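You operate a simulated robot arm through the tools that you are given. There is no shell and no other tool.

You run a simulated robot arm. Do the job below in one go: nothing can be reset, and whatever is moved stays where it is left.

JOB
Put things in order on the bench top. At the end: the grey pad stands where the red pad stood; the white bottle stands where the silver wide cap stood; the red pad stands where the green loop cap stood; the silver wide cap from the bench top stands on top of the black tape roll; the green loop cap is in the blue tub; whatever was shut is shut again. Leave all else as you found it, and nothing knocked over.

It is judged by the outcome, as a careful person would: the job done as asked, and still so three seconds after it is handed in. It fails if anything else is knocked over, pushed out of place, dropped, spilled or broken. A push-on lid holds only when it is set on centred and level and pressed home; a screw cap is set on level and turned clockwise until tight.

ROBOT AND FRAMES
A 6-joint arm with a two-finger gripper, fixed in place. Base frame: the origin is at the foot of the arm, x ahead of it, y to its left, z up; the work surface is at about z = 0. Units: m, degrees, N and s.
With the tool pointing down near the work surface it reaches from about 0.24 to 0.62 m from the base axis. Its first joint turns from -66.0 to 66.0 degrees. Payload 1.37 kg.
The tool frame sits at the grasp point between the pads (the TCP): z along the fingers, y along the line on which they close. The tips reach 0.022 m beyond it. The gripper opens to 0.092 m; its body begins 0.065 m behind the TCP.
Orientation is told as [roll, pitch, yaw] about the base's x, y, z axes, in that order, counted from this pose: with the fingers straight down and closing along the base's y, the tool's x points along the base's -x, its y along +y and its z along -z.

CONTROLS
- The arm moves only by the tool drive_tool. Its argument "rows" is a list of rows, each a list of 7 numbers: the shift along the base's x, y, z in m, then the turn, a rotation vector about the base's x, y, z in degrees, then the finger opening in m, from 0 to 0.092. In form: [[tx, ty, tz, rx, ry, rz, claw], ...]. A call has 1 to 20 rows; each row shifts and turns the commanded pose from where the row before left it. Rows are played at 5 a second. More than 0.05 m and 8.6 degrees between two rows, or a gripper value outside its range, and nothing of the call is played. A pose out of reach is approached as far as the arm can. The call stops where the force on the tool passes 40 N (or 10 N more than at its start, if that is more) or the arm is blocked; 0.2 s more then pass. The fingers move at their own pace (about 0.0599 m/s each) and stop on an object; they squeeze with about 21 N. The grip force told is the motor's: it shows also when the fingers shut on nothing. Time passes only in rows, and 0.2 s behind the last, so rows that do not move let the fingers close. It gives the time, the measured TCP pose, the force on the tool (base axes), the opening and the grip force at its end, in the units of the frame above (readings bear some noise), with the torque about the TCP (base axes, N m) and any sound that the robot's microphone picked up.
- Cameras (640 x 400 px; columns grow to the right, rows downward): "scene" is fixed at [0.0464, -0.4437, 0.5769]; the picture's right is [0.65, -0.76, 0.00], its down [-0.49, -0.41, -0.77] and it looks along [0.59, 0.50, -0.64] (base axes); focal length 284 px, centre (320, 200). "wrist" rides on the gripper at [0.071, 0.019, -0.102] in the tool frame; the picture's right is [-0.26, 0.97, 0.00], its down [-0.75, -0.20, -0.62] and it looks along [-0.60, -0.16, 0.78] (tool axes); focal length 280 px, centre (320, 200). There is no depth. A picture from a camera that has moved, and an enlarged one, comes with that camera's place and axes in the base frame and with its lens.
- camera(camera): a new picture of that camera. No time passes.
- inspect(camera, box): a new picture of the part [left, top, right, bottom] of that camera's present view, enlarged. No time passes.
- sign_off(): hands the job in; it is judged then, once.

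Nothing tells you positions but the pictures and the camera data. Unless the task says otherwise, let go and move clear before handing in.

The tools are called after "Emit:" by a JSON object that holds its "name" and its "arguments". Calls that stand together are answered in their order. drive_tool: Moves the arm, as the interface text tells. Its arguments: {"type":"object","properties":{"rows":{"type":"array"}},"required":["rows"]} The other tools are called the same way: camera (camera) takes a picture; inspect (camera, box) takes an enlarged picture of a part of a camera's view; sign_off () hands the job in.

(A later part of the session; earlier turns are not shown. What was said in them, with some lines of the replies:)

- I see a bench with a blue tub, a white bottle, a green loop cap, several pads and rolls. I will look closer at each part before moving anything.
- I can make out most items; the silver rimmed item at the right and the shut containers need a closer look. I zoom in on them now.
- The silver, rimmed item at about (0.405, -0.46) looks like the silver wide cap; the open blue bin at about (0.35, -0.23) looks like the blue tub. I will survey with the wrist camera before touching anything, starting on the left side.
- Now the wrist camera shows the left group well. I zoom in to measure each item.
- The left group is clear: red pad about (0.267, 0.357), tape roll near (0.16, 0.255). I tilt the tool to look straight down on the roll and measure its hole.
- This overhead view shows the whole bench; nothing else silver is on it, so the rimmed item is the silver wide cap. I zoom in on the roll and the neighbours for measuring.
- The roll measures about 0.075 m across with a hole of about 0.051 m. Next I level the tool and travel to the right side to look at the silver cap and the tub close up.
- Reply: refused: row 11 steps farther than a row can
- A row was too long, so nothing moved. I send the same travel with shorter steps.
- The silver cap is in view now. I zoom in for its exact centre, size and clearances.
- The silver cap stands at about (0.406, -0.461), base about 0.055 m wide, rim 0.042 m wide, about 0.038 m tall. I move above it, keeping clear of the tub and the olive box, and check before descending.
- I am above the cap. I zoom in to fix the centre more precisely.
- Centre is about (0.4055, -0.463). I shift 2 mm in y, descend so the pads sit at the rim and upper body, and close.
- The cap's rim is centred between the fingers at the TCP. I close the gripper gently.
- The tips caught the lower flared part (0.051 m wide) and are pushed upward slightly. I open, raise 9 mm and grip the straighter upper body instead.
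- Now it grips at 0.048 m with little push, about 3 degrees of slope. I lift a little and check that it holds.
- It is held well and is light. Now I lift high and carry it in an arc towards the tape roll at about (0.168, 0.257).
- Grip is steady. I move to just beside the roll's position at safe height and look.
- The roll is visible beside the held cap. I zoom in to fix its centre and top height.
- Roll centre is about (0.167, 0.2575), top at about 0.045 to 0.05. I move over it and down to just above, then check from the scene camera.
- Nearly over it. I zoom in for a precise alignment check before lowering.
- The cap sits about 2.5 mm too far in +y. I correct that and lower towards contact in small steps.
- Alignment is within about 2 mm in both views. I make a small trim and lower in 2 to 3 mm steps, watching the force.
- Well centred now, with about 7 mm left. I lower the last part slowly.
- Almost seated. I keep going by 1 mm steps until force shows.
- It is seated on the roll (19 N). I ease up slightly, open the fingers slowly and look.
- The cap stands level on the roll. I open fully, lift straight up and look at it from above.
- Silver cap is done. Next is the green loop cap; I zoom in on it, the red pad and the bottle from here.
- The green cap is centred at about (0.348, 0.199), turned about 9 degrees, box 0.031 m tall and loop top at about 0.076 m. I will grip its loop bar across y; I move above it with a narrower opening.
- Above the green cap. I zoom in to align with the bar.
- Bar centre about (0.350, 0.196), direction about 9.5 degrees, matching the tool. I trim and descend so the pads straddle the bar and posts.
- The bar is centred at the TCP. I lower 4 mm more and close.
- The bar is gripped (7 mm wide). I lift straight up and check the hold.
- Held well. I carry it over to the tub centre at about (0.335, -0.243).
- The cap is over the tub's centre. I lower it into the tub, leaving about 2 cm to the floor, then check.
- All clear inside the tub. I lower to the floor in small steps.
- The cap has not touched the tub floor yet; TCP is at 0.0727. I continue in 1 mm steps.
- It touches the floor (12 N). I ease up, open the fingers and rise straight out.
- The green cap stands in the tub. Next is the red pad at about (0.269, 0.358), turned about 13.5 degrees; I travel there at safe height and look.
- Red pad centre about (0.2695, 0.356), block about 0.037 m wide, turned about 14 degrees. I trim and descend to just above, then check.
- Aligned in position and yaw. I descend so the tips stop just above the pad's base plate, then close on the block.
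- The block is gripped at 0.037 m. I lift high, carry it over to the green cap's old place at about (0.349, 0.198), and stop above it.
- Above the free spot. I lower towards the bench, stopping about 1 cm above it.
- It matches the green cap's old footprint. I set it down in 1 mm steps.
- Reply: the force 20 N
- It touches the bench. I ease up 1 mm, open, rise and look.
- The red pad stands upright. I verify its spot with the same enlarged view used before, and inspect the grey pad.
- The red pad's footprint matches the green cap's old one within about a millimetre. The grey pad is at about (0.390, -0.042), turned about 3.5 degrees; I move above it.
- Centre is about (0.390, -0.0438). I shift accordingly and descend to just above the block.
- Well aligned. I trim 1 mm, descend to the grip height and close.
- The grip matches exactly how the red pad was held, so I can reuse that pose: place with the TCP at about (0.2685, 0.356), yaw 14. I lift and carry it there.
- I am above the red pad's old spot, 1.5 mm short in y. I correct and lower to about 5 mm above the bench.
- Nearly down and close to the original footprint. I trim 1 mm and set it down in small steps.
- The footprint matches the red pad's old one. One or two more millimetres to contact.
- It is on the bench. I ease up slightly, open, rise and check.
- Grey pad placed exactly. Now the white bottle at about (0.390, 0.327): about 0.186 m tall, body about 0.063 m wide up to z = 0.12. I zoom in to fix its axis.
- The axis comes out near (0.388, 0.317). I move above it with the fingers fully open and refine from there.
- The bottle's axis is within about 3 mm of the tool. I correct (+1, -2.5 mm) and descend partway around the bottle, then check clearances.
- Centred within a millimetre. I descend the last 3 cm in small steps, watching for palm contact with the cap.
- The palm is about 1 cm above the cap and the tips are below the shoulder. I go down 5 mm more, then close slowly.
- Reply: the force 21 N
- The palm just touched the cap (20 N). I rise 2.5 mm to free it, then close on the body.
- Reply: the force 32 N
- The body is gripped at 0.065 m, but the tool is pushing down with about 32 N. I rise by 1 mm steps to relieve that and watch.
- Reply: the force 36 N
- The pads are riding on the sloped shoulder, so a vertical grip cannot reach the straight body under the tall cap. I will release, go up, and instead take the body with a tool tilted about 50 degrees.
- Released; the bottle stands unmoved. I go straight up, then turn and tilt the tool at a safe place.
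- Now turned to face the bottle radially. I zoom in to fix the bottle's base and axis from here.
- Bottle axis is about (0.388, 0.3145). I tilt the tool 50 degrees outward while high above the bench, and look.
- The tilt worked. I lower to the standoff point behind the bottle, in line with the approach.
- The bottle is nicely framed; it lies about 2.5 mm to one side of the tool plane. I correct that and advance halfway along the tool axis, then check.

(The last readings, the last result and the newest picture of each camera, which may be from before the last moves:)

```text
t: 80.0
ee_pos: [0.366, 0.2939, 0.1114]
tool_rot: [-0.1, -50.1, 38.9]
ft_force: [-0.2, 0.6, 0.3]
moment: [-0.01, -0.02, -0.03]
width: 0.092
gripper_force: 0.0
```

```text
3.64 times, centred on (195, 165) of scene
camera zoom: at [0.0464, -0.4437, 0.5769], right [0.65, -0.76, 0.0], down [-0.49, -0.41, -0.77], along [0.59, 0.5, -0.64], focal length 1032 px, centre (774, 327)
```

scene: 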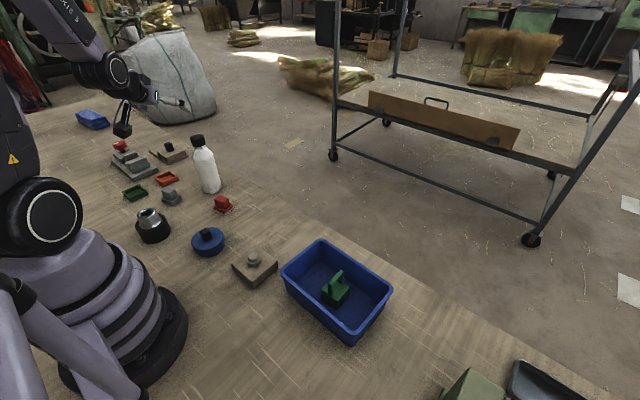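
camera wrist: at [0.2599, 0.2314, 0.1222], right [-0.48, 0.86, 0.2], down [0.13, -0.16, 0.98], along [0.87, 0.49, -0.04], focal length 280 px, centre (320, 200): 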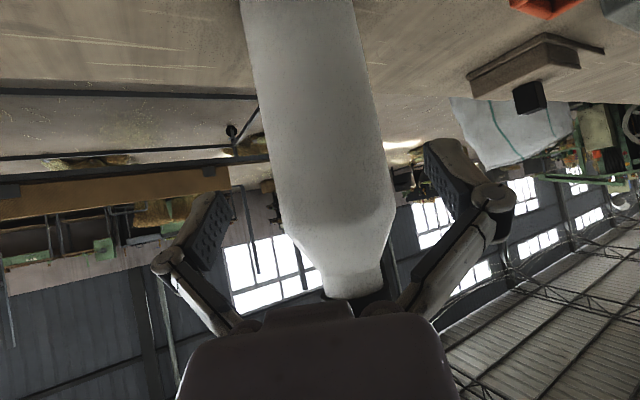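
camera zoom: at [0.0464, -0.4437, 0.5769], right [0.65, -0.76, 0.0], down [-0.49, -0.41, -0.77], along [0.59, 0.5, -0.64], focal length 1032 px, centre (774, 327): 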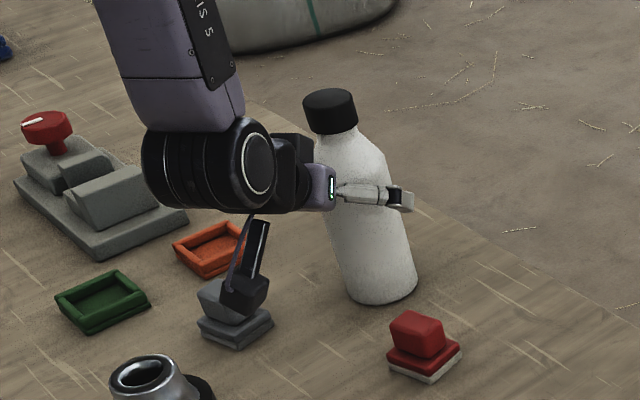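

Clear so far. The bottle is now about 2 mm to the other side, so I trim that and advance the rest of the way in small steps.

Emit:
{"name": "drive_tool", "arguments": {"rows": [[-0.0012, 0.0015, 0, 0, 0, 0, 0.092], [0.0074, 0.006, -0.008, 0, 0, 0, 0.092], [0.0074, 0.006, -0.008, 0, 0, 0, 0.092], [0, 0, 0, 0, 0, 0, 0.092]]}}

Emit:
{"name": "camera", "arguments": {"camera": "wrist"}}

Emit:
{"name": "inspect", "arguments": {"camera": "scene", "box": [140, 110, 250, 220]}}

```text
t: 81.0
ee_pos: [0.3827, 0.3077, 0.0929]
tool_rot: [0.0, -49.9, 39.0]
ft_force: [0.1, -0.2, 0.1]
moment: [0.0, -0.03, -0.03]
width: 0.0923
gripper_force: 0.1
```

```text
taken
camera wrist: at [0.2742, 0.2453, 0.1043], right [-0.48, 0.86, 0.2], down [0.13, -0.16, 0.98], along [0.87, 0.49, -0.04], focal length 280 px, centre (320, 200)
```

wrist: 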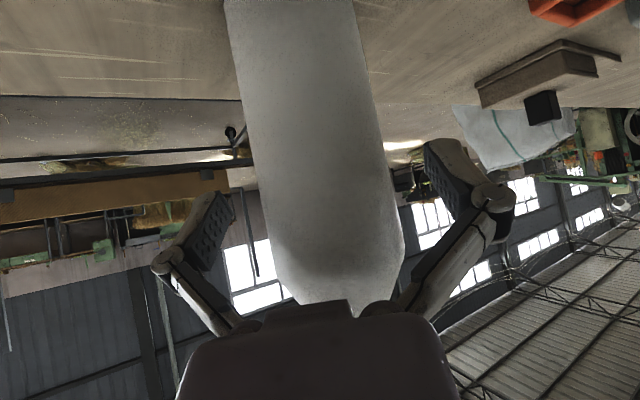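

```text
3.64 times, centred on (195, 165) of scene
camera zoom: at [0.0464, -0.4437, 0.5769], right [0.65, -0.76, 0.0], down [-0.49, -0.41, -0.77], along [0.59, 0.5, -0.64], focal length 1032 px, centre (774, 327)
```

zoom: 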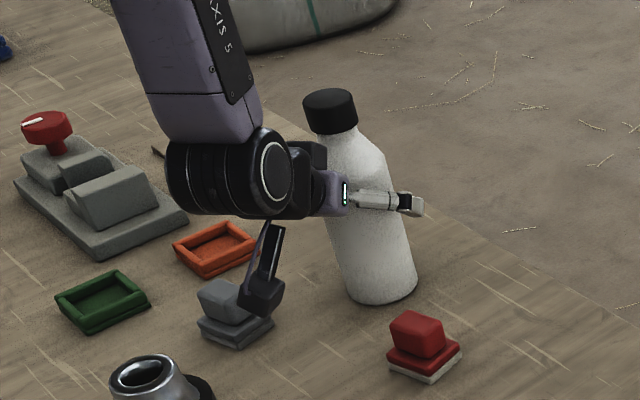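

The fingers straddle the body and the axis is almost at the TCP. I advance 6 mm more and close gently.

Emit:
{"name": "drive_tool", "arguments": {"rows": [[0.0032, 0.0033, -0.0039, 0, 0, 0, 0.092], [0, 0, 0, 0, 0, 0, 0.092], [0, 0, 0, 0, 0, 0, 0.078], [0, 0, 0, 0, 0, 0, 0.068], [0, 0, 0, 0, 0, 0, 0.06], [0, 0, 0, 0, 0, 0, 0.052], [0, 0, 0, 0, 0, 0, 0.048], [0, 0, 0, 0, 0, 0, 0.048]]}}

Emit:
{"name": "camera", "arguments": {"camera": "wrist"}}

Emit:
{"name": "inspect", "arguments": {"camera": "scene", "box": [140, 110, 250, 220]}}

```text
t: 82.8
ee_pos: [0.3839, 0.3107, 0.0895]
tool_rot: [0.0, -49.9, 39.0]
ft_force: [-0.2, -1.1, 0.2]
moment: [-0.07, 0.0, 0.02]
width: 0.0611
gripper_force: 21.6
```

```text
taken
camera wrist: at [0.2773, 0.2487, 0.1009], right [-0.48, 0.86, 0.2], down [0.13, -0.16, 0.98], along [0.87, 0.49, -0.04], focal length 280 px, centre (320, 200)
```

wrist: 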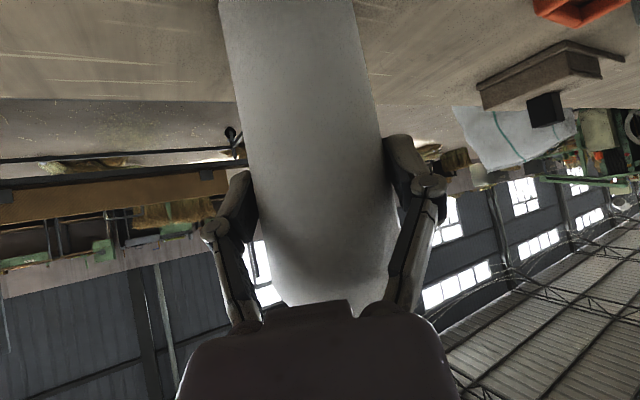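

```text
3.64 times, centred on (195, 165) of scene
camera zoom: at [0.0464, -0.4437, 0.5769], right [0.65, -0.76, 0.0], down [-0.49, -0.41, -0.77], along [0.59, 0.5, -0.64], focal length 1032 px, centre (774, 327)
```

zoom: 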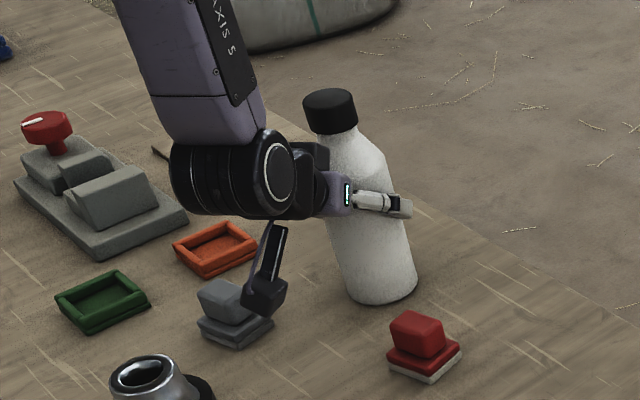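

Gripped firmly on the straight body (0.061 m) with no side forces. I lift a little and check.

Emit:
{"name": "drive_tool", "arguments": {"rows": [[0, 0, 0.005, 0, 0, 0, 0.048], [0, 0, 0.01, 0, 0, 0, 0.048], [0, 0, 0.015, 0, 0, 0, 0.048], [0, 0, 0, 0, 0, 0, 0.048], [0, 0, 0, 0, 0, 0, 0.048]]}}

Emit:
{"name": "camera", "arguments": {"camera": "wrist"}}

Emit:
{"name": "inspect", "arguments": {"camera": "scene", "box": [140, 110, 250, 220]}}

```text
t: 84.0
ee_pos: [0.3834, 0.3108, 0.1203]
tool_rot: [-0.1, -50.0, 39.0]
ft_force: [0.7, -0.6, -3.9]
moment: [-0.01, 0.04, 0.02]
width: 0.061
gripper_force: 21.1
```

```text
taken
camera wrist: at [0.277, 0.2479, 0.1312], right [-0.48, 0.86, 0.2], down [0.13, -0.16, 0.98], along [0.87, 0.49, -0.04], focal length 280 px, centre (320, 200)
```

wrist: 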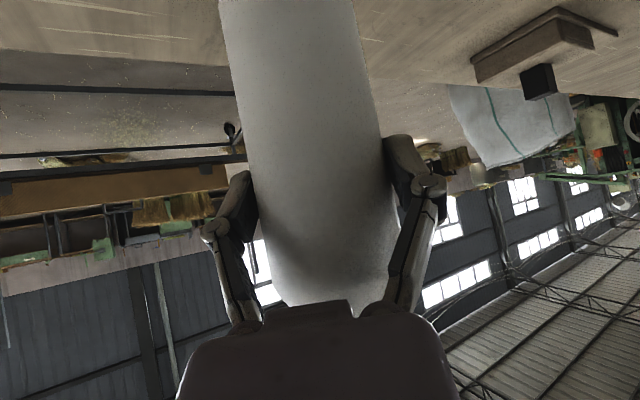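

```text
3.64 times, centred on (195, 165) of scene
camera zoom: at [0.0464, -0.4437, 0.5769], right [0.65, -0.76, 0.0], down [-0.49, -0.41, -0.77], along [0.59, 0.5, -0.64], focal length 1032 px, centre (774, 327)
```

zoom: 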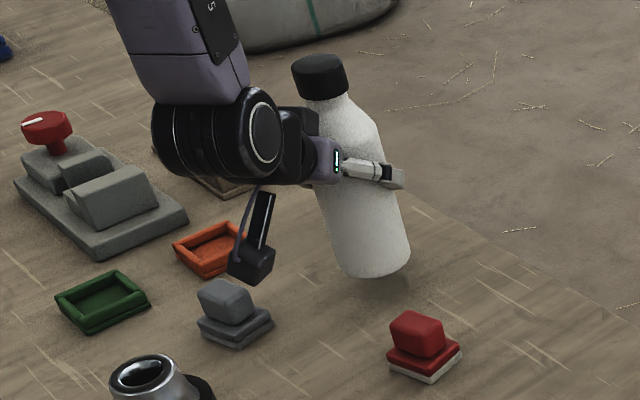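

The bottle hangs upright, about 0.4 kg. I lift it to a safe carrying height first.

Emit:
{"name": "drive_tool", "arguments": {"rows": [[0, 0, 0.03, 0, 0, 0, 0.048], [0, 0, 0.04, 0, 0, 0, 0.048], [0, 0, 0.04, 0, 0, 0, 0.048], [0, 0, 0.02, 0, 0, 0, 0.048], [0, 0, 0, 0, 0, 0, 0.048]]}}

Emit:
{"name": "camera", "arguments": {"camera": "scene"}}

```text
t: 85.2
ee_pos: [0.3849, 0.3102, 0.2523]
tool_rot: [0.0, -50.0, 39.1]
ft_force: [-1.5, -0.4, -3.1]
moment: [-0.04, 0.0, -0.01]
width: 0.0613
gripper_force: 20.9
```

```text
taken
```

scene: 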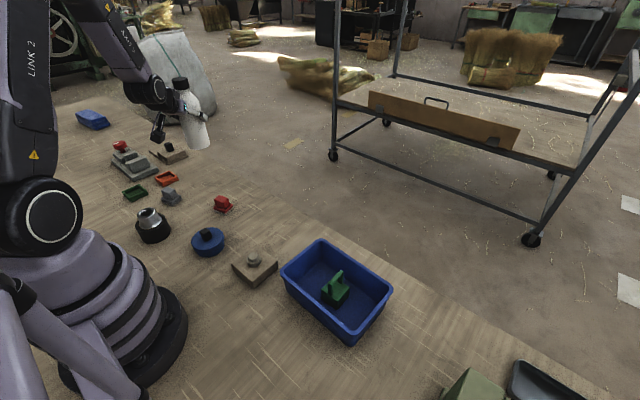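

The bottle is held upright and high. I swing it around in an arc at constant height towards the silver cap's old place.

Emit:
{"name": "drive_tool", "arguments": {"rows": [[0.0279, -0.0382, 0, 0, 0, -5.6, 0.048], [0.0243, -0.0406, 0, 0, 0, -5.6, 0.048], [0.0202, -0.0428, 0, 0, 0, -5.6, 0.048], [0.016, -0.0445, 0, 0, 0, -5.6, 0.048], [0.0117, -0.0458, 0, 0, 0, -5.6, 0.048], [0.0073, -0.0468, 0, 0, 0, -5.6, 0.048], [0.0028, -0.0472, 0, 0, 0, -5.6, 0.048], [0, 0, 0, 0, 0, 0, 0.048]]}}

Emit:
{"name": "camera", "arguments": {"camera": "wrist"}}

Emit:
{"name": "camera", "arguments": {"camera": "scene"}}

```text
t: 87.0
ee_pos: [0.4931, 0.0048, 0.2493]
tool_rot: [0.0, -49.9, -0.2]
ft_force: [0.2, 0.1, -3.6]
moment: [0.01, 0.01, 0.01]
width: 0.0611
gripper_force: 21.0
```

```text
taken
camera wrist: at [0.3701, 0.0246, 0.2612], right [0.17, 0.96, 0.2], down [0.01, -0.2, 0.98], along [0.99, -0.17, -0.04], focal length 280 px, centre (320, 200)
```

wrist: 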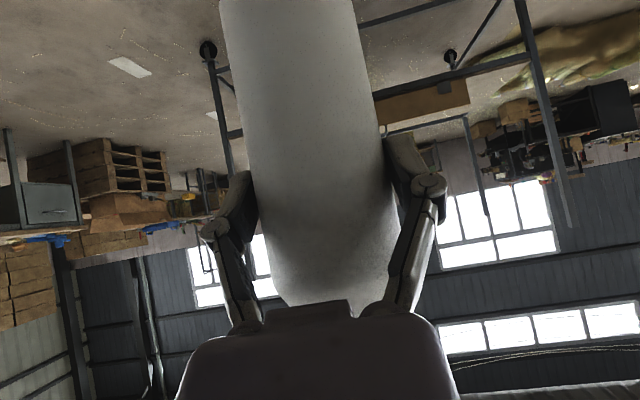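

```text
taken
```

scene: 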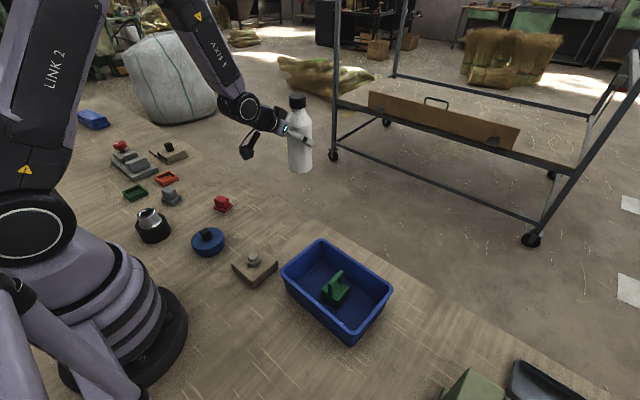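

Halfway there with the grip steady. I continue the arc.

Emit:
{"name": "drive_tool", "arguments": {"rows": [[-0.0018, -0.0473, 0, 0, 0, -5.6, 0.048], [-0.0063, -0.0469, 0, 0, 0, -5.6, 0.048], [-0.0107, -0.0461, 0, 0, 0, -5.6, 0.048], [-0.0151, -0.0448, 0, 0, 0, -5.6, 0.048], [-0.0194, -0.0432, 0, 0, 0, -5.6, 0.048], [-0.0233, -0.0412, 0, 0, 0, -5.6, 0.048], [-0.0272, -0.0387, 0, 0, 0, -5.6, 0.048], [0, 0, 0, 0, 0, 0, 0.048]]}}

Emit:
{"name": "camera", "arguments": {"camera": "wrist"}}

Emit:
{"name": "camera", "arguments": {"camera": "scene"}}

```text
t: 88.8
ee_pos: [0.3933, -0.304, 0.2515]
tool_rot: [0.0, -50.1, -39.4]
ft_force: [-0.6, 0.4, -4.3]
moment: [-0.02, 0.02, -0.03]
width: 0.061
gripper_force: 21.0
```

```text
taken
camera wrist: at [0.3109, -0.2103, 0.2616], right [0.74, 0.64, 0.2], down [-0.13, -0.16, 0.98], along [0.66, -0.75, -0.04], focal length 280 px, centre (320, 200)
```

wrist: 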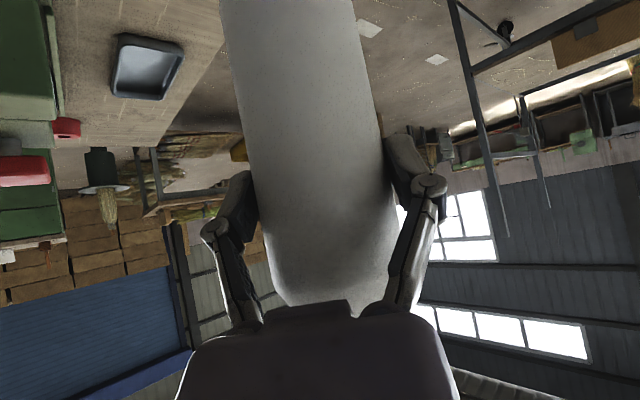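

```text
taken
```

scene: 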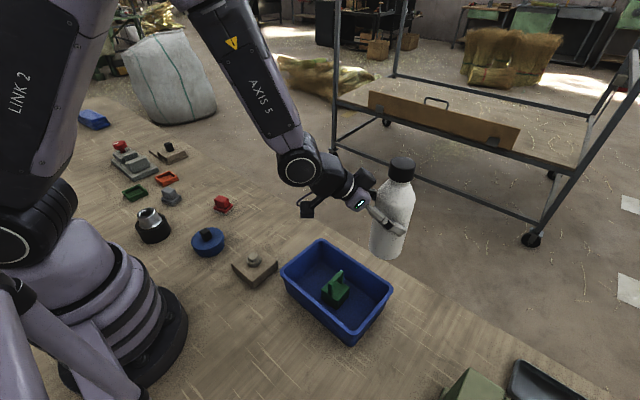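

Near the target. I move over the silver cap's old place at carrying height, then check from the scene camera.

Emit:
{"name": "drive_tool", "arguments": {"rows": [[0.0021, -0.039, 0, 0, 0, 0, 0.048], [0.0021, -0.039, 0, 0, 0, 0, 0.048], [0.0021, -0.039, 0, 0, 0, 0, 0.048], [0.0021, -0.039, 0, 0, 0, 0, 0.048], [0, 0, 0, 0, 0, 0, 0.048], [0, 0, -0.04, 0, 0, 0, 0.048], [0, 0, -0.03, 0, 0, 0, 0.048], [0, 0, 0, 0, 0, 0, 0.048]]}}

Emit:
{"name": "camera", "arguments": {"camera": "scene"}}

Emit:
{"name": "camera", "arguments": {"camera": "wrist"}}

```text
t: 90.6
ee_pos: [0.3972, -0.4595, 0.1804]
tool_rot: [0.0, -50.0, -39.5]
ft_force: [0.4, 0.1, -3.6]
moment: [0.04, 0.02, 0.0]
width: 0.061
gripper_force: 21.0
```

```text
taken
```

scene: 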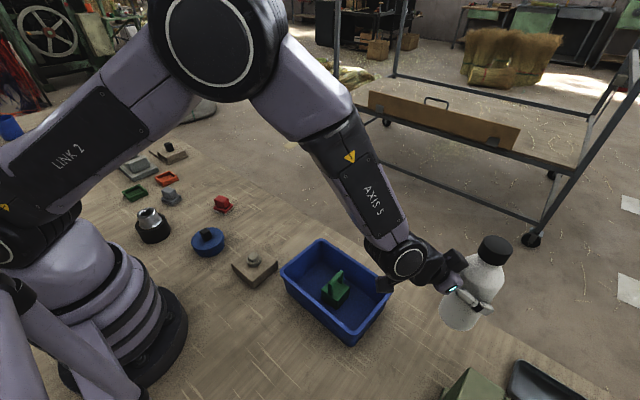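

```text
taken
camera wrist: at [0.3154, -0.3659, 0.1911], right [0.74, 0.64, 0.2], down [-0.13, -0.16, 0.98], along [0.66, -0.75, -0.04], focal length 280 px, centre (320, 200)
```

wrist: 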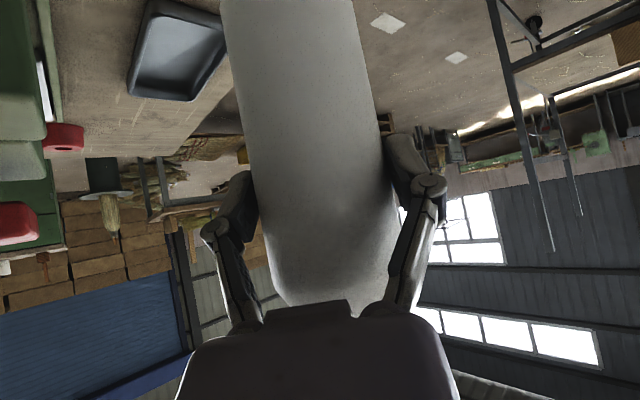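

The bottle is over the spot. I zoom in to check its footprint and the camera's clearance to the tub.

Emit:
{"name": "inspect", "arguments": {"camera": "scene", "box": [360, 220, 520, 380]}}

```text
2.50 times, centred on (440, 300) of scene
camera zoom: at [0.0464, -0.4437, 0.5769], right [0.65, -0.76, 0.0], down [-0.49, -0.41, -0.77], along [0.59, 0.5, -0.64], focal length 710 px, centre (20, -50)
```

zoom: 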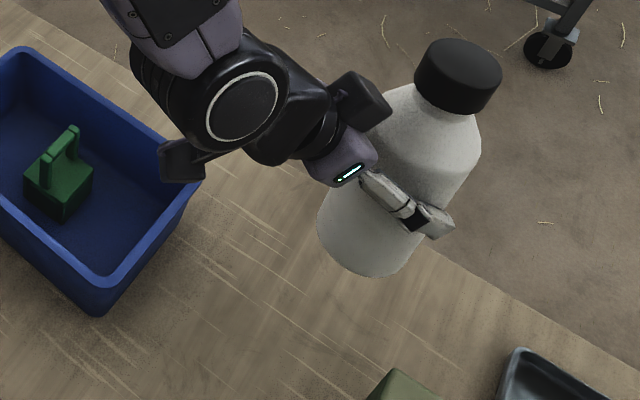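

The footprint lines up with the silver cap's old place within about 2 mm, and the wrist camera clears the tub. I lower in steps to about 3 cm above the bench and recheck.

Emit:
{"name": "drive_tool", "arguments": {"rows": [[0, 0, -0.025, 0, 0, 0, 0.048], [0, 0, -0.02, 0, 0, 0, 0.048], [0, 0, -0.015, 0, 0, 0, 0.048], [0, 0, 0, 0, 0, 0, 0.048]]}}

Emit:
{"name": "inspect", "arguments": {"camera": "scene", "box": [360, 220, 520, 380]}}

Emit:
{"name": "inspect", "arguments": {"camera": "scene", "box": [415, 290, 495, 350]}}

```text
t: 91.6
ee_pos: [0.3983, -0.4602, 0.1205]
tool_rot: [0.0, -50.1, -39.3]
ft_force: [-0.4, 0.9, -4.8]
moment: [-0.01, 0.03, -0.01]
width: 0.061
gripper_force: 20.5
```

```text
2.50 times, centred on (440, 300) of scene
camera zoom: at [0.0464, -0.4437, 0.5769], right [0.65, -0.76, 0.0], down [-0.49, -0.41, -0.77], along [0.59, 0.5, -0.64], focal length 710 px, centre (20, -50)
```

zoom: 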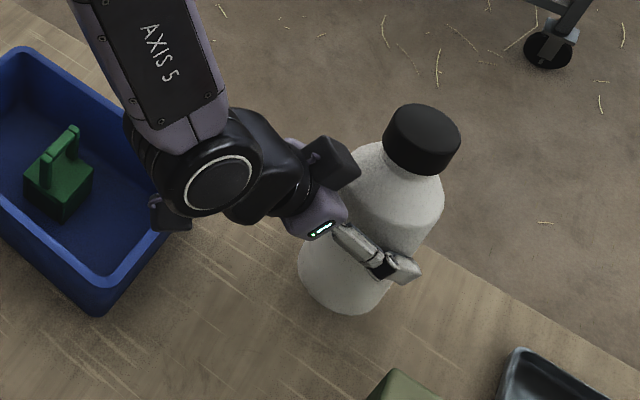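

```text
6.67 times, centred on (455, 320) of scene
camera zoom: at [0.0464, -0.4437, 0.5769], right [0.65, -0.76, 0.0], down [-0.49, -0.41, -0.77], along [0.59, 0.5, -0.64], focal length 1893 px, centre (-580, -600)
```

zoom: 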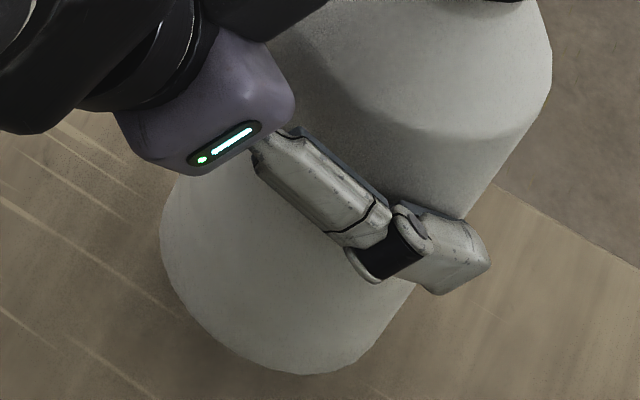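

The bottle is about 5 mm short in +x, and the camera housing comes near the tub rim. I shift it and turn the tool 12 degrees about the bottle to gain clearance, then recheck.

Emit:
{"name": "drive_tool", "arguments": {"rows": [[0.002, 0, 0, 0, 0, 6, 0.048], [0.002, -0.0005, 0, 0, 0, 6, 0.048], [0, 0, 0, 0, 0, 0, 0.048]]}}

Emit:
{"name": "inspect", "arguments": {"camera": "scene", "box": [360, 220, 520, 380]}}

Emit:
{"name": "inspect", "arguments": {"camera": "scene", "box": [415, 290, 495, 350]}}

Emit:
{"name": "camera", "arguments": {"camera": "wrist"}}

```text
t: 92.4
ee_pos: [0.4019, -0.459, 0.1197]
tool_rot: [0.1, -50.0, -27.3]
ft_force: [0.3, -0.7, -3.9]
moment: [0.0, 0.02, 0.02]
width: 0.0609
gripper_force: 21.1
```

```text
2.50 times, centred on (440, 300) of scene
camera zoom: at [0.0464, -0.4437, 0.5769], right [0.65, -0.76, 0.0], down [-0.49, -0.41, -0.77], along [0.59, 0.5, -0.64], focal length 710 px, centre (20, -50)
```

zoom: 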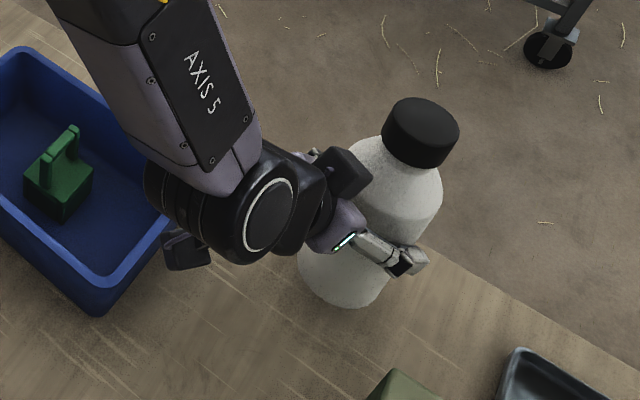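

```text
6.67 times, centred on (455, 320) of scene
camera zoom: at [0.0464, -0.4437, 0.5769], right [0.65, -0.76, 0.0], down [-0.49, -0.41, -0.77], along [0.59, 0.5, -0.64], focal length 1893 px, centre (-580, -600)
```

zoom: 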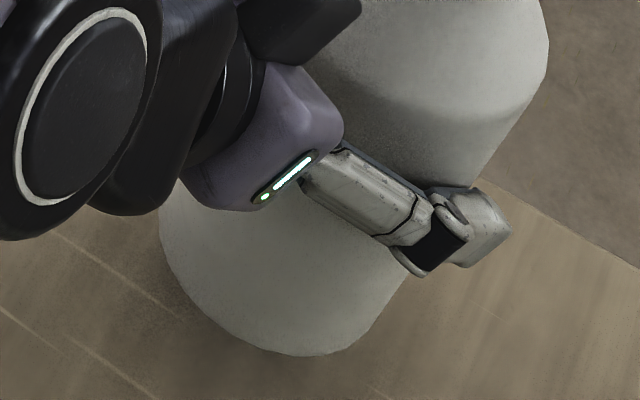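

```text
taken
camera wrist: at [0.3023, -0.3851, 0.1315], right [0.59, 0.78, 0.2], down [-0.09, -0.18, 0.98], along [0.8, -0.6, -0.04], focal length 280 px, centre (320, 200)
```

wrist: 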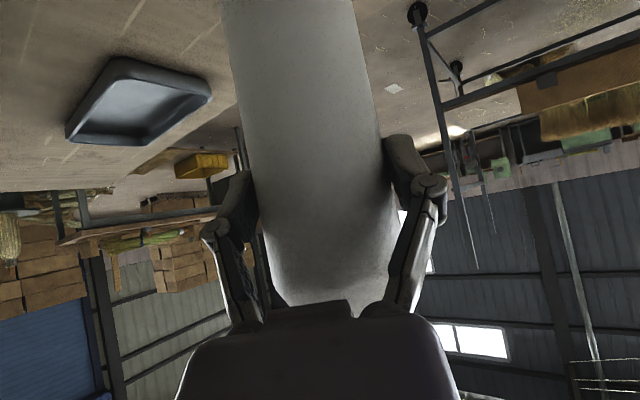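

Clearances are better and the footprint is within about 3 mm. I trim slightly and lower to a few millimetres above the bench.

Emit:
{"name": "drive_tool", "arguments": {"rows": [[0.001, -0.0022, -0.01, 0, 0, 0, 0.048], [0, 0, -0.01, 0, 0, 0, 0.048], [0, 0, -0.005, 0, 0, 0, 0.048], [0, 0, 0, 0, 0, 0, 0.048]]}}

Emit:
{"name": "inspect", "arguments": {"camera": "scene", "box": [415, 290, 495, 350]}}

Emit:
{"name": "inspect", "arguments": {"camera": "scene", "box": [360, 220, 520, 380]}}

```text
t: 93.4
ee_pos: [0.4031, -0.4621, 0.0955]
tool_rot: [-0.1, -50.0, -27.4]
ft_force: [0.4, 0.5, -3.9]
moment: [0.0, 0.03, -0.02]
width: 0.0609
gripper_force: 20.7
```

```text
6.67 times, centred on (455, 320) of scene
camera zoom: at [0.0464, -0.4437, 0.5769], right [0.65, -0.76, 0.0], down [-0.49, -0.41, -0.77], along [0.59, 0.5, -0.64], focal length 1893 px, centre (-580, -600)
```

zoom: 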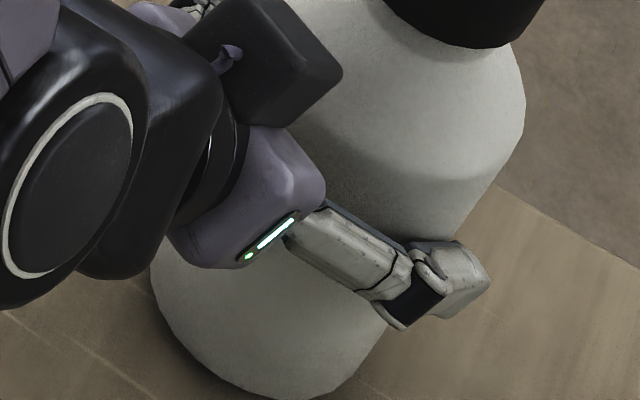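

```text
2.50 times, centred on (440, 300) of scene
camera zoom: at [0.0464, -0.4437, 0.5769], right [0.65, -0.76, 0.0], down [-0.49, -0.41, -0.77], along [0.59, 0.5, -0.64], focal length 710 px, centre (20, -50)
```

zoom: 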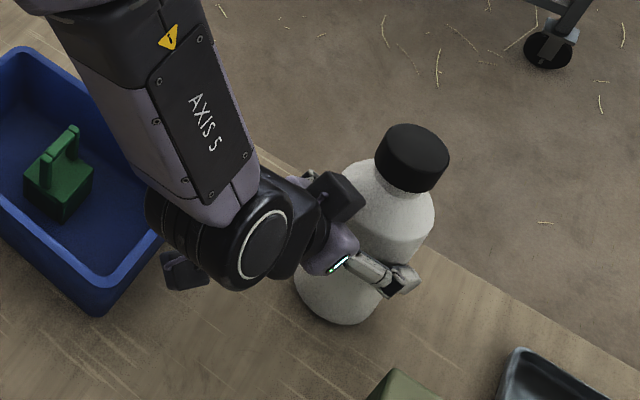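

The footprint now matches the silver cap's old place. I lower in 1 mm steps until the bench carries the bottle.

Emit:
{"name": "drive_tool", "arguments": {"rows": [[0, 0, -0.003, 0, 0, 0, 0.048], [0, 0, -0.001, 0, 0, 0, 0.048], [0, 0, 0, 0, 0, 0, 0.048]]}}

```text
t: 94.2
ee_pos: [0.4044, -0.462, 0.0915]
tool_rot: [0.0, -50.0, -27.3]
ft_force: [-0.1, -0.9, -3.5]
moment: [0.01, 0.03, 0.04]
width: 0.0613
gripper_force: 20.6
```

Emit:
{"name": "drive_tool", "arguments": {"rows": [[0, 0, -0.001, 0, 0, 0, 0.048], [0, 0, 0, 0, 0, 0, 0.048], [0, 0, -0.001, 0, 0, 0, 0.048], [0, 0, 0, 0, 0, 0, 0.048]]}}

```text
t: 95.2
ee_pos: [0.4033, -0.4624, 0.0902]
tool_rot: [0.0, -49.9, -27.4]
ft_force: [0.1, 1.7, -0.7]
moment: [0.09, 0.1, -0.03]
width: 0.0611
gripper_force: 20.2
```

The bench now carries most of the weight. One more half millimetre, then I open slowly.

Emit:
{"name": "drive_tool", "arguments": {"rows": [[0, 0, -0.0006, 0, 0, 0, 0.048], [0, 0, 0, 0, 0, 0, 0.048]]}}

Emit:
{"name": "inspect", "arguments": {"camera": "scene", "box": [360, 220, 520, 380]}}

```text
t: 95.8
ee_pos: [0.4025, -0.4625, 0.0896]
tool_rot: [0.0, -50.1, -27.3]
ft_force: [-1.9, 2.2, 6.2]
moment: [0.18, 0.45, -0.09]
width: 0.0611
gripper_force: 20.8
```

```text
2.50 times, centred on (440, 300) of scene
camera zoom: at [0.0464, -0.4437, 0.577], right [0.65, -0.76, 0.0], down [-0.49, -0.41, -0.77], along [0.59, 0.5, -0.64], focal length 710 px, centre (20, -50)
```

zoom: 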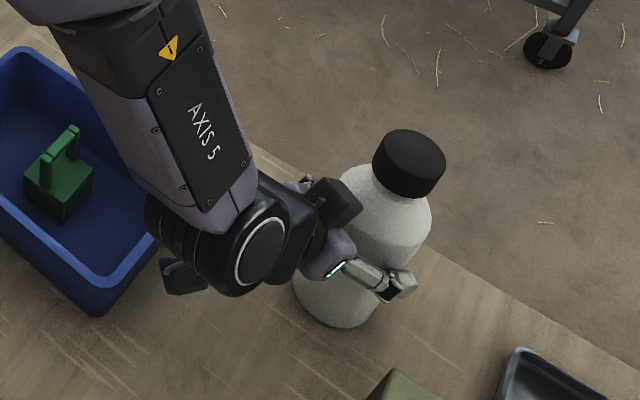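

It is set down (about 10 N). I open the fingers slowly and check that it stands.

Emit:
{"name": "drive_tool", "arguments": {"rows": [[0, 0, 0, 0, 0, 0, 0.063], [0, 0, 0, 0, 0, 0, 0.068], [0, 0, 0, 0, 0, 0, 0.075], [0, 0, 0, 0, 0, 0, 0.085], [0, 0, 0, 0, 0, 0, 0.092], [0, 0, 0, 0, 0, 0, 0.092]]}}

Emit:
{"name": "inspect", "arguments": {"camera": "scene", "box": [360, 220, 520, 380]}}

Emit:
{"name": "camera", "arguments": {"camera": "wrist"}}

```text
t: 97.2
ee_pos: [0.4036, -0.4616, 0.0898]
tool_rot: [0.1, -49.9, -27.4]
ft_force: [-0.1, 0.1, -0.7]
moment: [-0.01, 0.0, 0.01]
width: 0.092
gripper_force: 0.0
```

```text
2.50 times, centred on (440, 300) of scene
camera zoom: at [0.0464, -0.4437, 0.5769], right [0.65, -0.76, 0.0], down [-0.49, -0.41, -0.77], along [0.59, 0.5, -0.64], focal length 710 px, centre (20, -50)
```

zoom: 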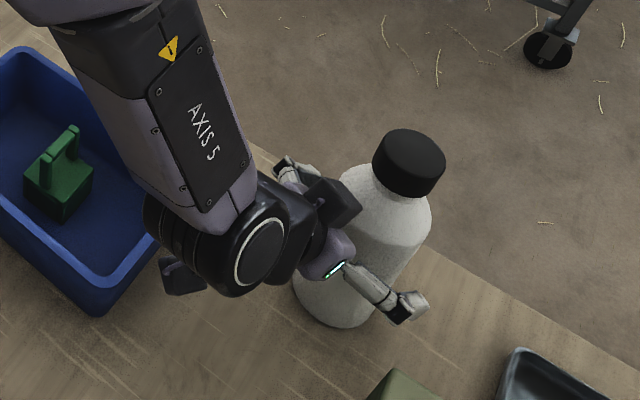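

```text
taken
camera wrist: at [0.303, -0.3881, 0.1002], right [0.59, 0.78, 0.2], down [-0.09, -0.18, 0.98], along [0.8, -0.6, -0.04], focal length 280 px, centre (320, 200)
```

wrist: 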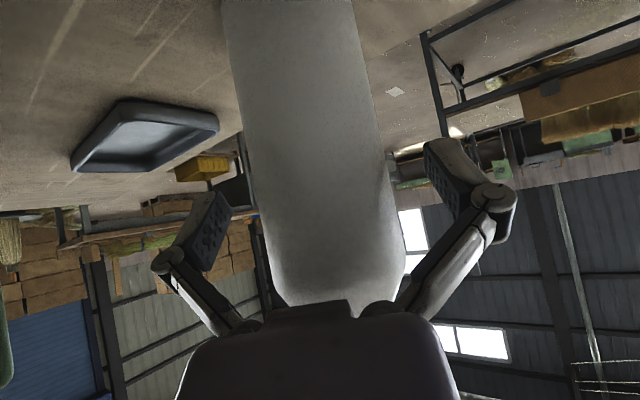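

The bottle stands free. I back out along the tool axis, then look.

Emit:
{"name": "drive_tool", "arguments": {"rows": [[-0.0102, 0.0053, 0.0096, 0, 0, 0, 0.092], [-0.017, 0.0088, 0.0161, 0, 0, 0, 0.092], [-0.017, 0.0088, 0.0161, 0, 0, 0, 0.092], [-0.017, 0.0088, 0.0161, 0, 0, 0, 0.092], [-0.017, 0.0088, 0.0161, 0, 0, 0, 0.092], [0, 0, 0.04, 0, 0, 0, 0.092], [0, 0, 0.04, 0, 0, 0, 0.092], [0, 0, 0.04, 0, 0, 0, 0.092], [0, 0, 0, 0, 0, 0, 0.092]]}}

Emit:
{"name": "camera", "arguments": {"camera": "scene"}}

Emit:
{"name": "inspect", "arguments": {"camera": "scene", "box": [360, 220, 520, 380]}}

Emit:
{"name": "inspect", "arguments": {"camera": "scene", "box": [415, 290, 495, 350]}}

```text
t: 99.2
ee_pos: [0.3267, -0.4212, 0.2887]
tool_rot: [0.1, -50.0, -27.4]
ft_force: [-1.0, 0.6, 0.4]
moment: [-0.01, 0.03, 0.0]
width: 0.092
gripper_force: 0.1
```

```text
taken
```

scene: 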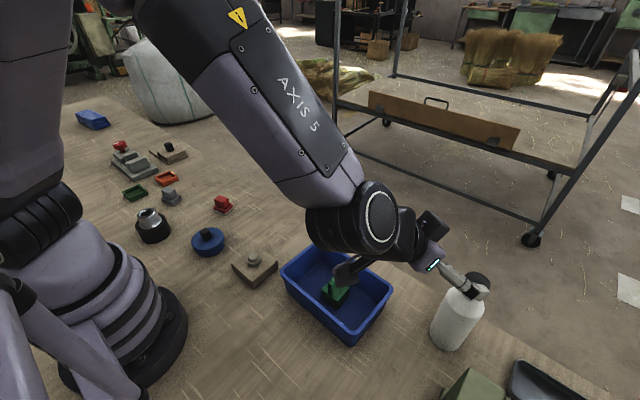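

```text
2.50 times, centred on (440, 300) of scene
camera zoom: at [0.0464, -0.4437, 0.5769], right [0.65, -0.76, 0.0], down [-0.49, -0.41, -0.77], along [0.59, 0.5, -0.64], focal length 710 px, centre (20, -50)
```

zoom: 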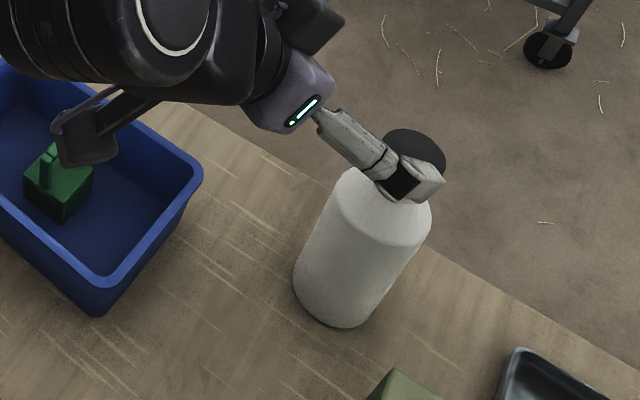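

```text
6.67 times, centred on (455, 320) of scene
camera zoom: at [0.0464, -0.4437, 0.5769], right [0.65, -0.76, 0.0], down [-0.49, -0.41, -0.77], along [0.59, 0.5, -0.64], focal length 1893 px, centre (-580, -600)
```

zoom: 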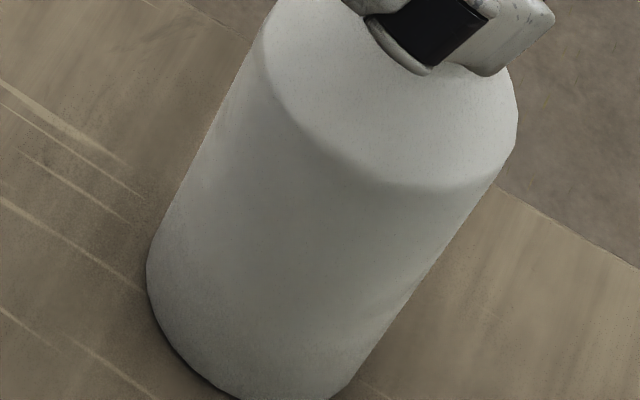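

The bottle stands at the silver cap's old spot (left edge within half a pixel of the goal). I level the tool and return towards the start pose to survey everything.

Emit:
{"name": "drive_tool", "arguments": {"rows": [[0, 0.02, 0.01, 3.83, 7.4, 0, 0.092], [0, 0.02, 0.01, 3.83, 7.4, 0, 0.092], [0, 0.03, 0.01, 3.83, 7.4, 0, 0.092], [0, 0.03, 0.01, 3.83, 7.4, 0, 0.092], [0, 0.03, 0.01, 3.83, 7.4, 0, 0.092], [0, 0.03, 0.01, 3.83, 7.4, 0, 0.092], [0, 0.04, 0, 0, 0, 6.8, 0.092], [0, 0.04, 0, 0, 0, 6.8, 0.092], [0, 0.04, 0, 0, 0, 6.9, 0.092], [0, 0.04, 0, 0, 0, 6.9, 0.092], [0, 0, 0, 0, 0, 0, 0.092]]}}

Emit:
{"name": "camera", "arguments": {"camera": "scene"}}

Emit:
{"name": "camera", "arguments": {"camera": "wrist"}}

```text
t: 101.6
ee_pos: [0.2802, -0.09, 0.2727]
tool_rot: [8.0, -6.3, -0.2]
ft_force: [-0.5, -0.1, 0.6]
moment: [0.01, 0.01, 0.04]
width: 0.0923
gripper_force: 0.0
out of reach, approached as far as the arm can: row 4, 5, 6
```

```text
taken
```

scene: 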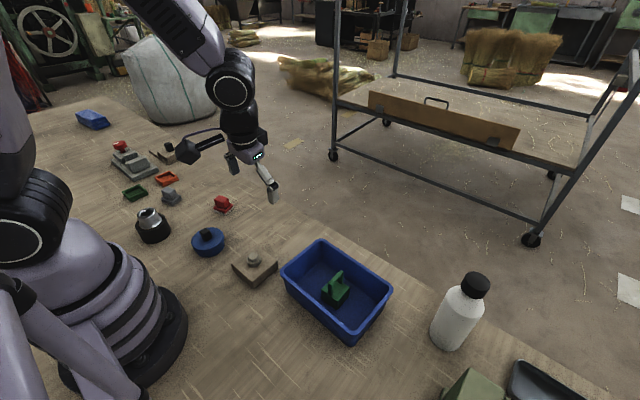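

```text
taken
camera wrist: at [0.1994, -0.0846, 0.3676], right [0.25, 0.95, 0.16], down [0.68, -0.29, 0.67], along [0.69, -0.06, -0.73], focal length 280 px, centre (320, 200)
```

wrist: 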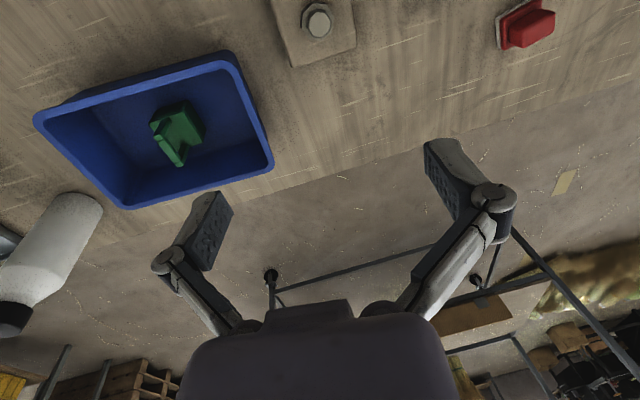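

Everything looks in place; the arm is clear. I go back near the start pose and inspect the final arrangement.

Emit:
{"name": "drive_tool", "arguments": {"rows": [[0.01, 0.03, 0.02, -4, 3.1, 0, 0.092], [0.01, 0.035, 0.02, -4, 3.1, 0, 0.092], [0.01, 0.035, 0.02, 0, 0, 0, 0.092], [0.01, 0.04, 0.015, 0, 0, 0, 0.092], [0.009, 0.04, 0.015, 0, 0, 0, 0.092], [0, 0, 0, 0, 0, 0, 0.092]]}}

Emit:
{"name": "camera", "arguments": {"camera": "scene"}}

Emit:
{"name": "inspect", "arguments": {"camera": "scene", "box": [60, 90, 260, 260]}}

Emit:
{"name": "inspect", "arguments": {"camera": "scene", "box": [220, 210, 520, 400]}}

Emit:
{"name": "inspect", "arguments": {"camera": "scene", "box": [415, 300, 495, 360]}}

```text
t: 103.0
ee_pos: [0.2981, 0.0599, 0.2613]
tool_rot: [7.7, -3.8, -0.1]
ft_force: [0.0, 0.5, 0.1]
moment: [-0.02, 0.0, 0.02]
width: 0.092
gripper_force: 0.1
out of reach, approached as far as the arm can: row 1, 2, 3, 4, 5
```

```text
taken
```

scene: 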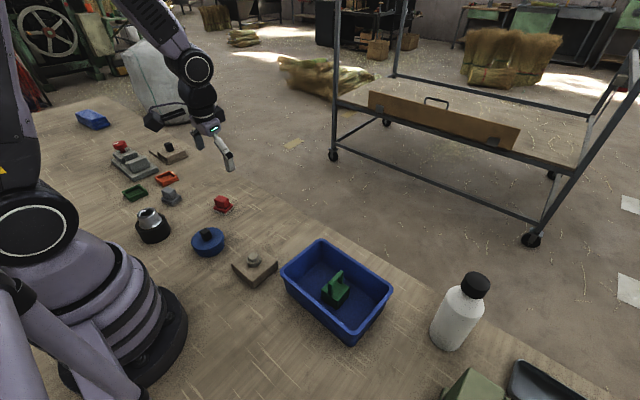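

```text
2.35 times, centred on (160, 175) of scene
camera zoom: at [0.0464, -0.4437, 0.5769], right [0.65, -0.76, 0.0], down [-0.49, -0.41, -0.77], along [0.59, 0.5, -0.64], focal length 668 px, centre (696, 259)
```

zoom: 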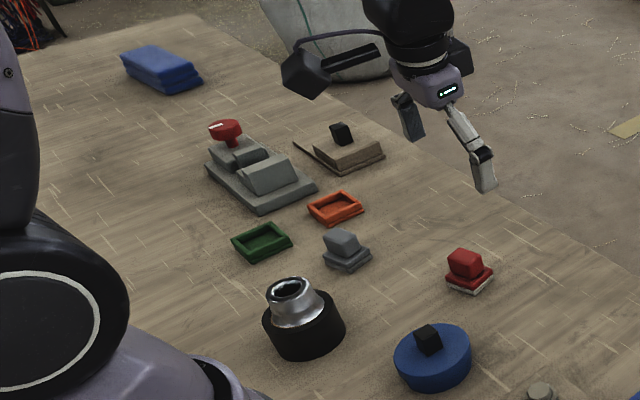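

```text
2.11 times, centred on (370, 305) of scene
camera zoom: at [0.0464, -0.4437, 0.5769], right [0.65, -0.76, 0.0], down [-0.49, -0.41, -0.77], along [0.59, 0.5, -0.64], focal length 598 px, centre (215, -21)
```

zoom: 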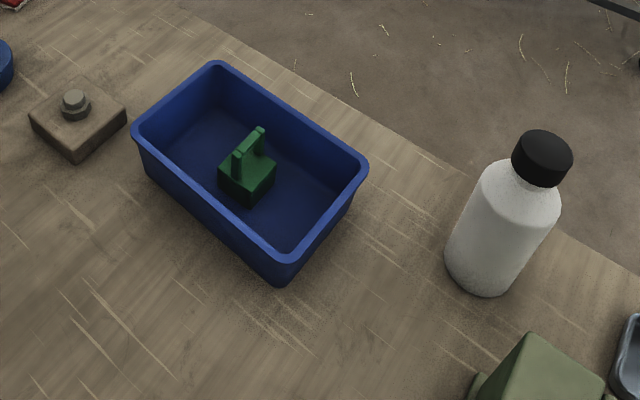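

```text
6.67 times, centred on (455, 330) of scene
camera zoom: at [0.0464, -0.4437, 0.5769], right [0.65, -0.76, 0.0], down [-0.49, -0.41, -0.77], along [0.59, 0.5, -0.64], focal length 1893 px, centre (-580, -667)
```

zoom: 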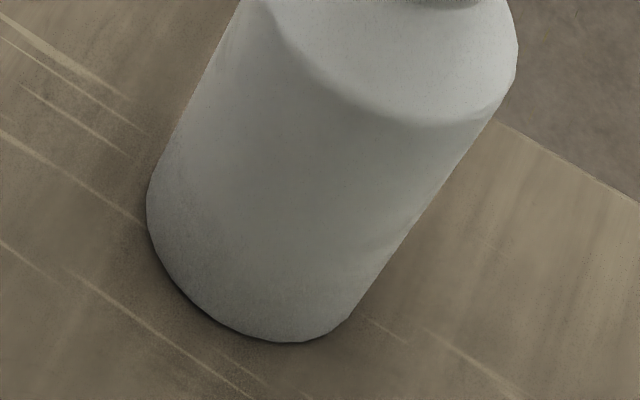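

Everything is where it should be. The grey pad is on the red pad's old spot, and the red pad is where the green loop cap was. The silver wide cap sits level on the tape roll, and the green loop cap is in the tub. The bottle stands upright and still shut where the silver cap was. Nothing else looks moved and the arm is clear, so I hand in.

Emit:
{"name": "sign_off", "arguments": {}}

```text
The job is handed in.
```

I finished all five moves and handed the job in. The bench was checked from the scene camera just before.

- **Grey pad:** it stands where the red pad stood.
- **Red pad:** it stands where the green loop cap stood, within about a millimetre.
- **Silver wide cap:** it sits level and centred on the black tape roll. I took this to be the silver, rimmed item to the right of the blue tub, the only silver thing loose on the bench.
- **Green loop cap:** it stands upright in the blue tub. I took the tub to be the open blue bin, since the cap looked too tall to fit in the low round blue container with the lid.
- **White bottle:** it stands upright where the silver cap stood, within about a millimetre, with its black cap still on.

A first grip on the bottle from straight above did not work and pressed down on it with up to about 36 N. It was not moved or knocked over, and I then carried it by the body with the tool tilted.

I opened nothing, so everything that was shut is still shut. No other item looked moved in the final pictures.
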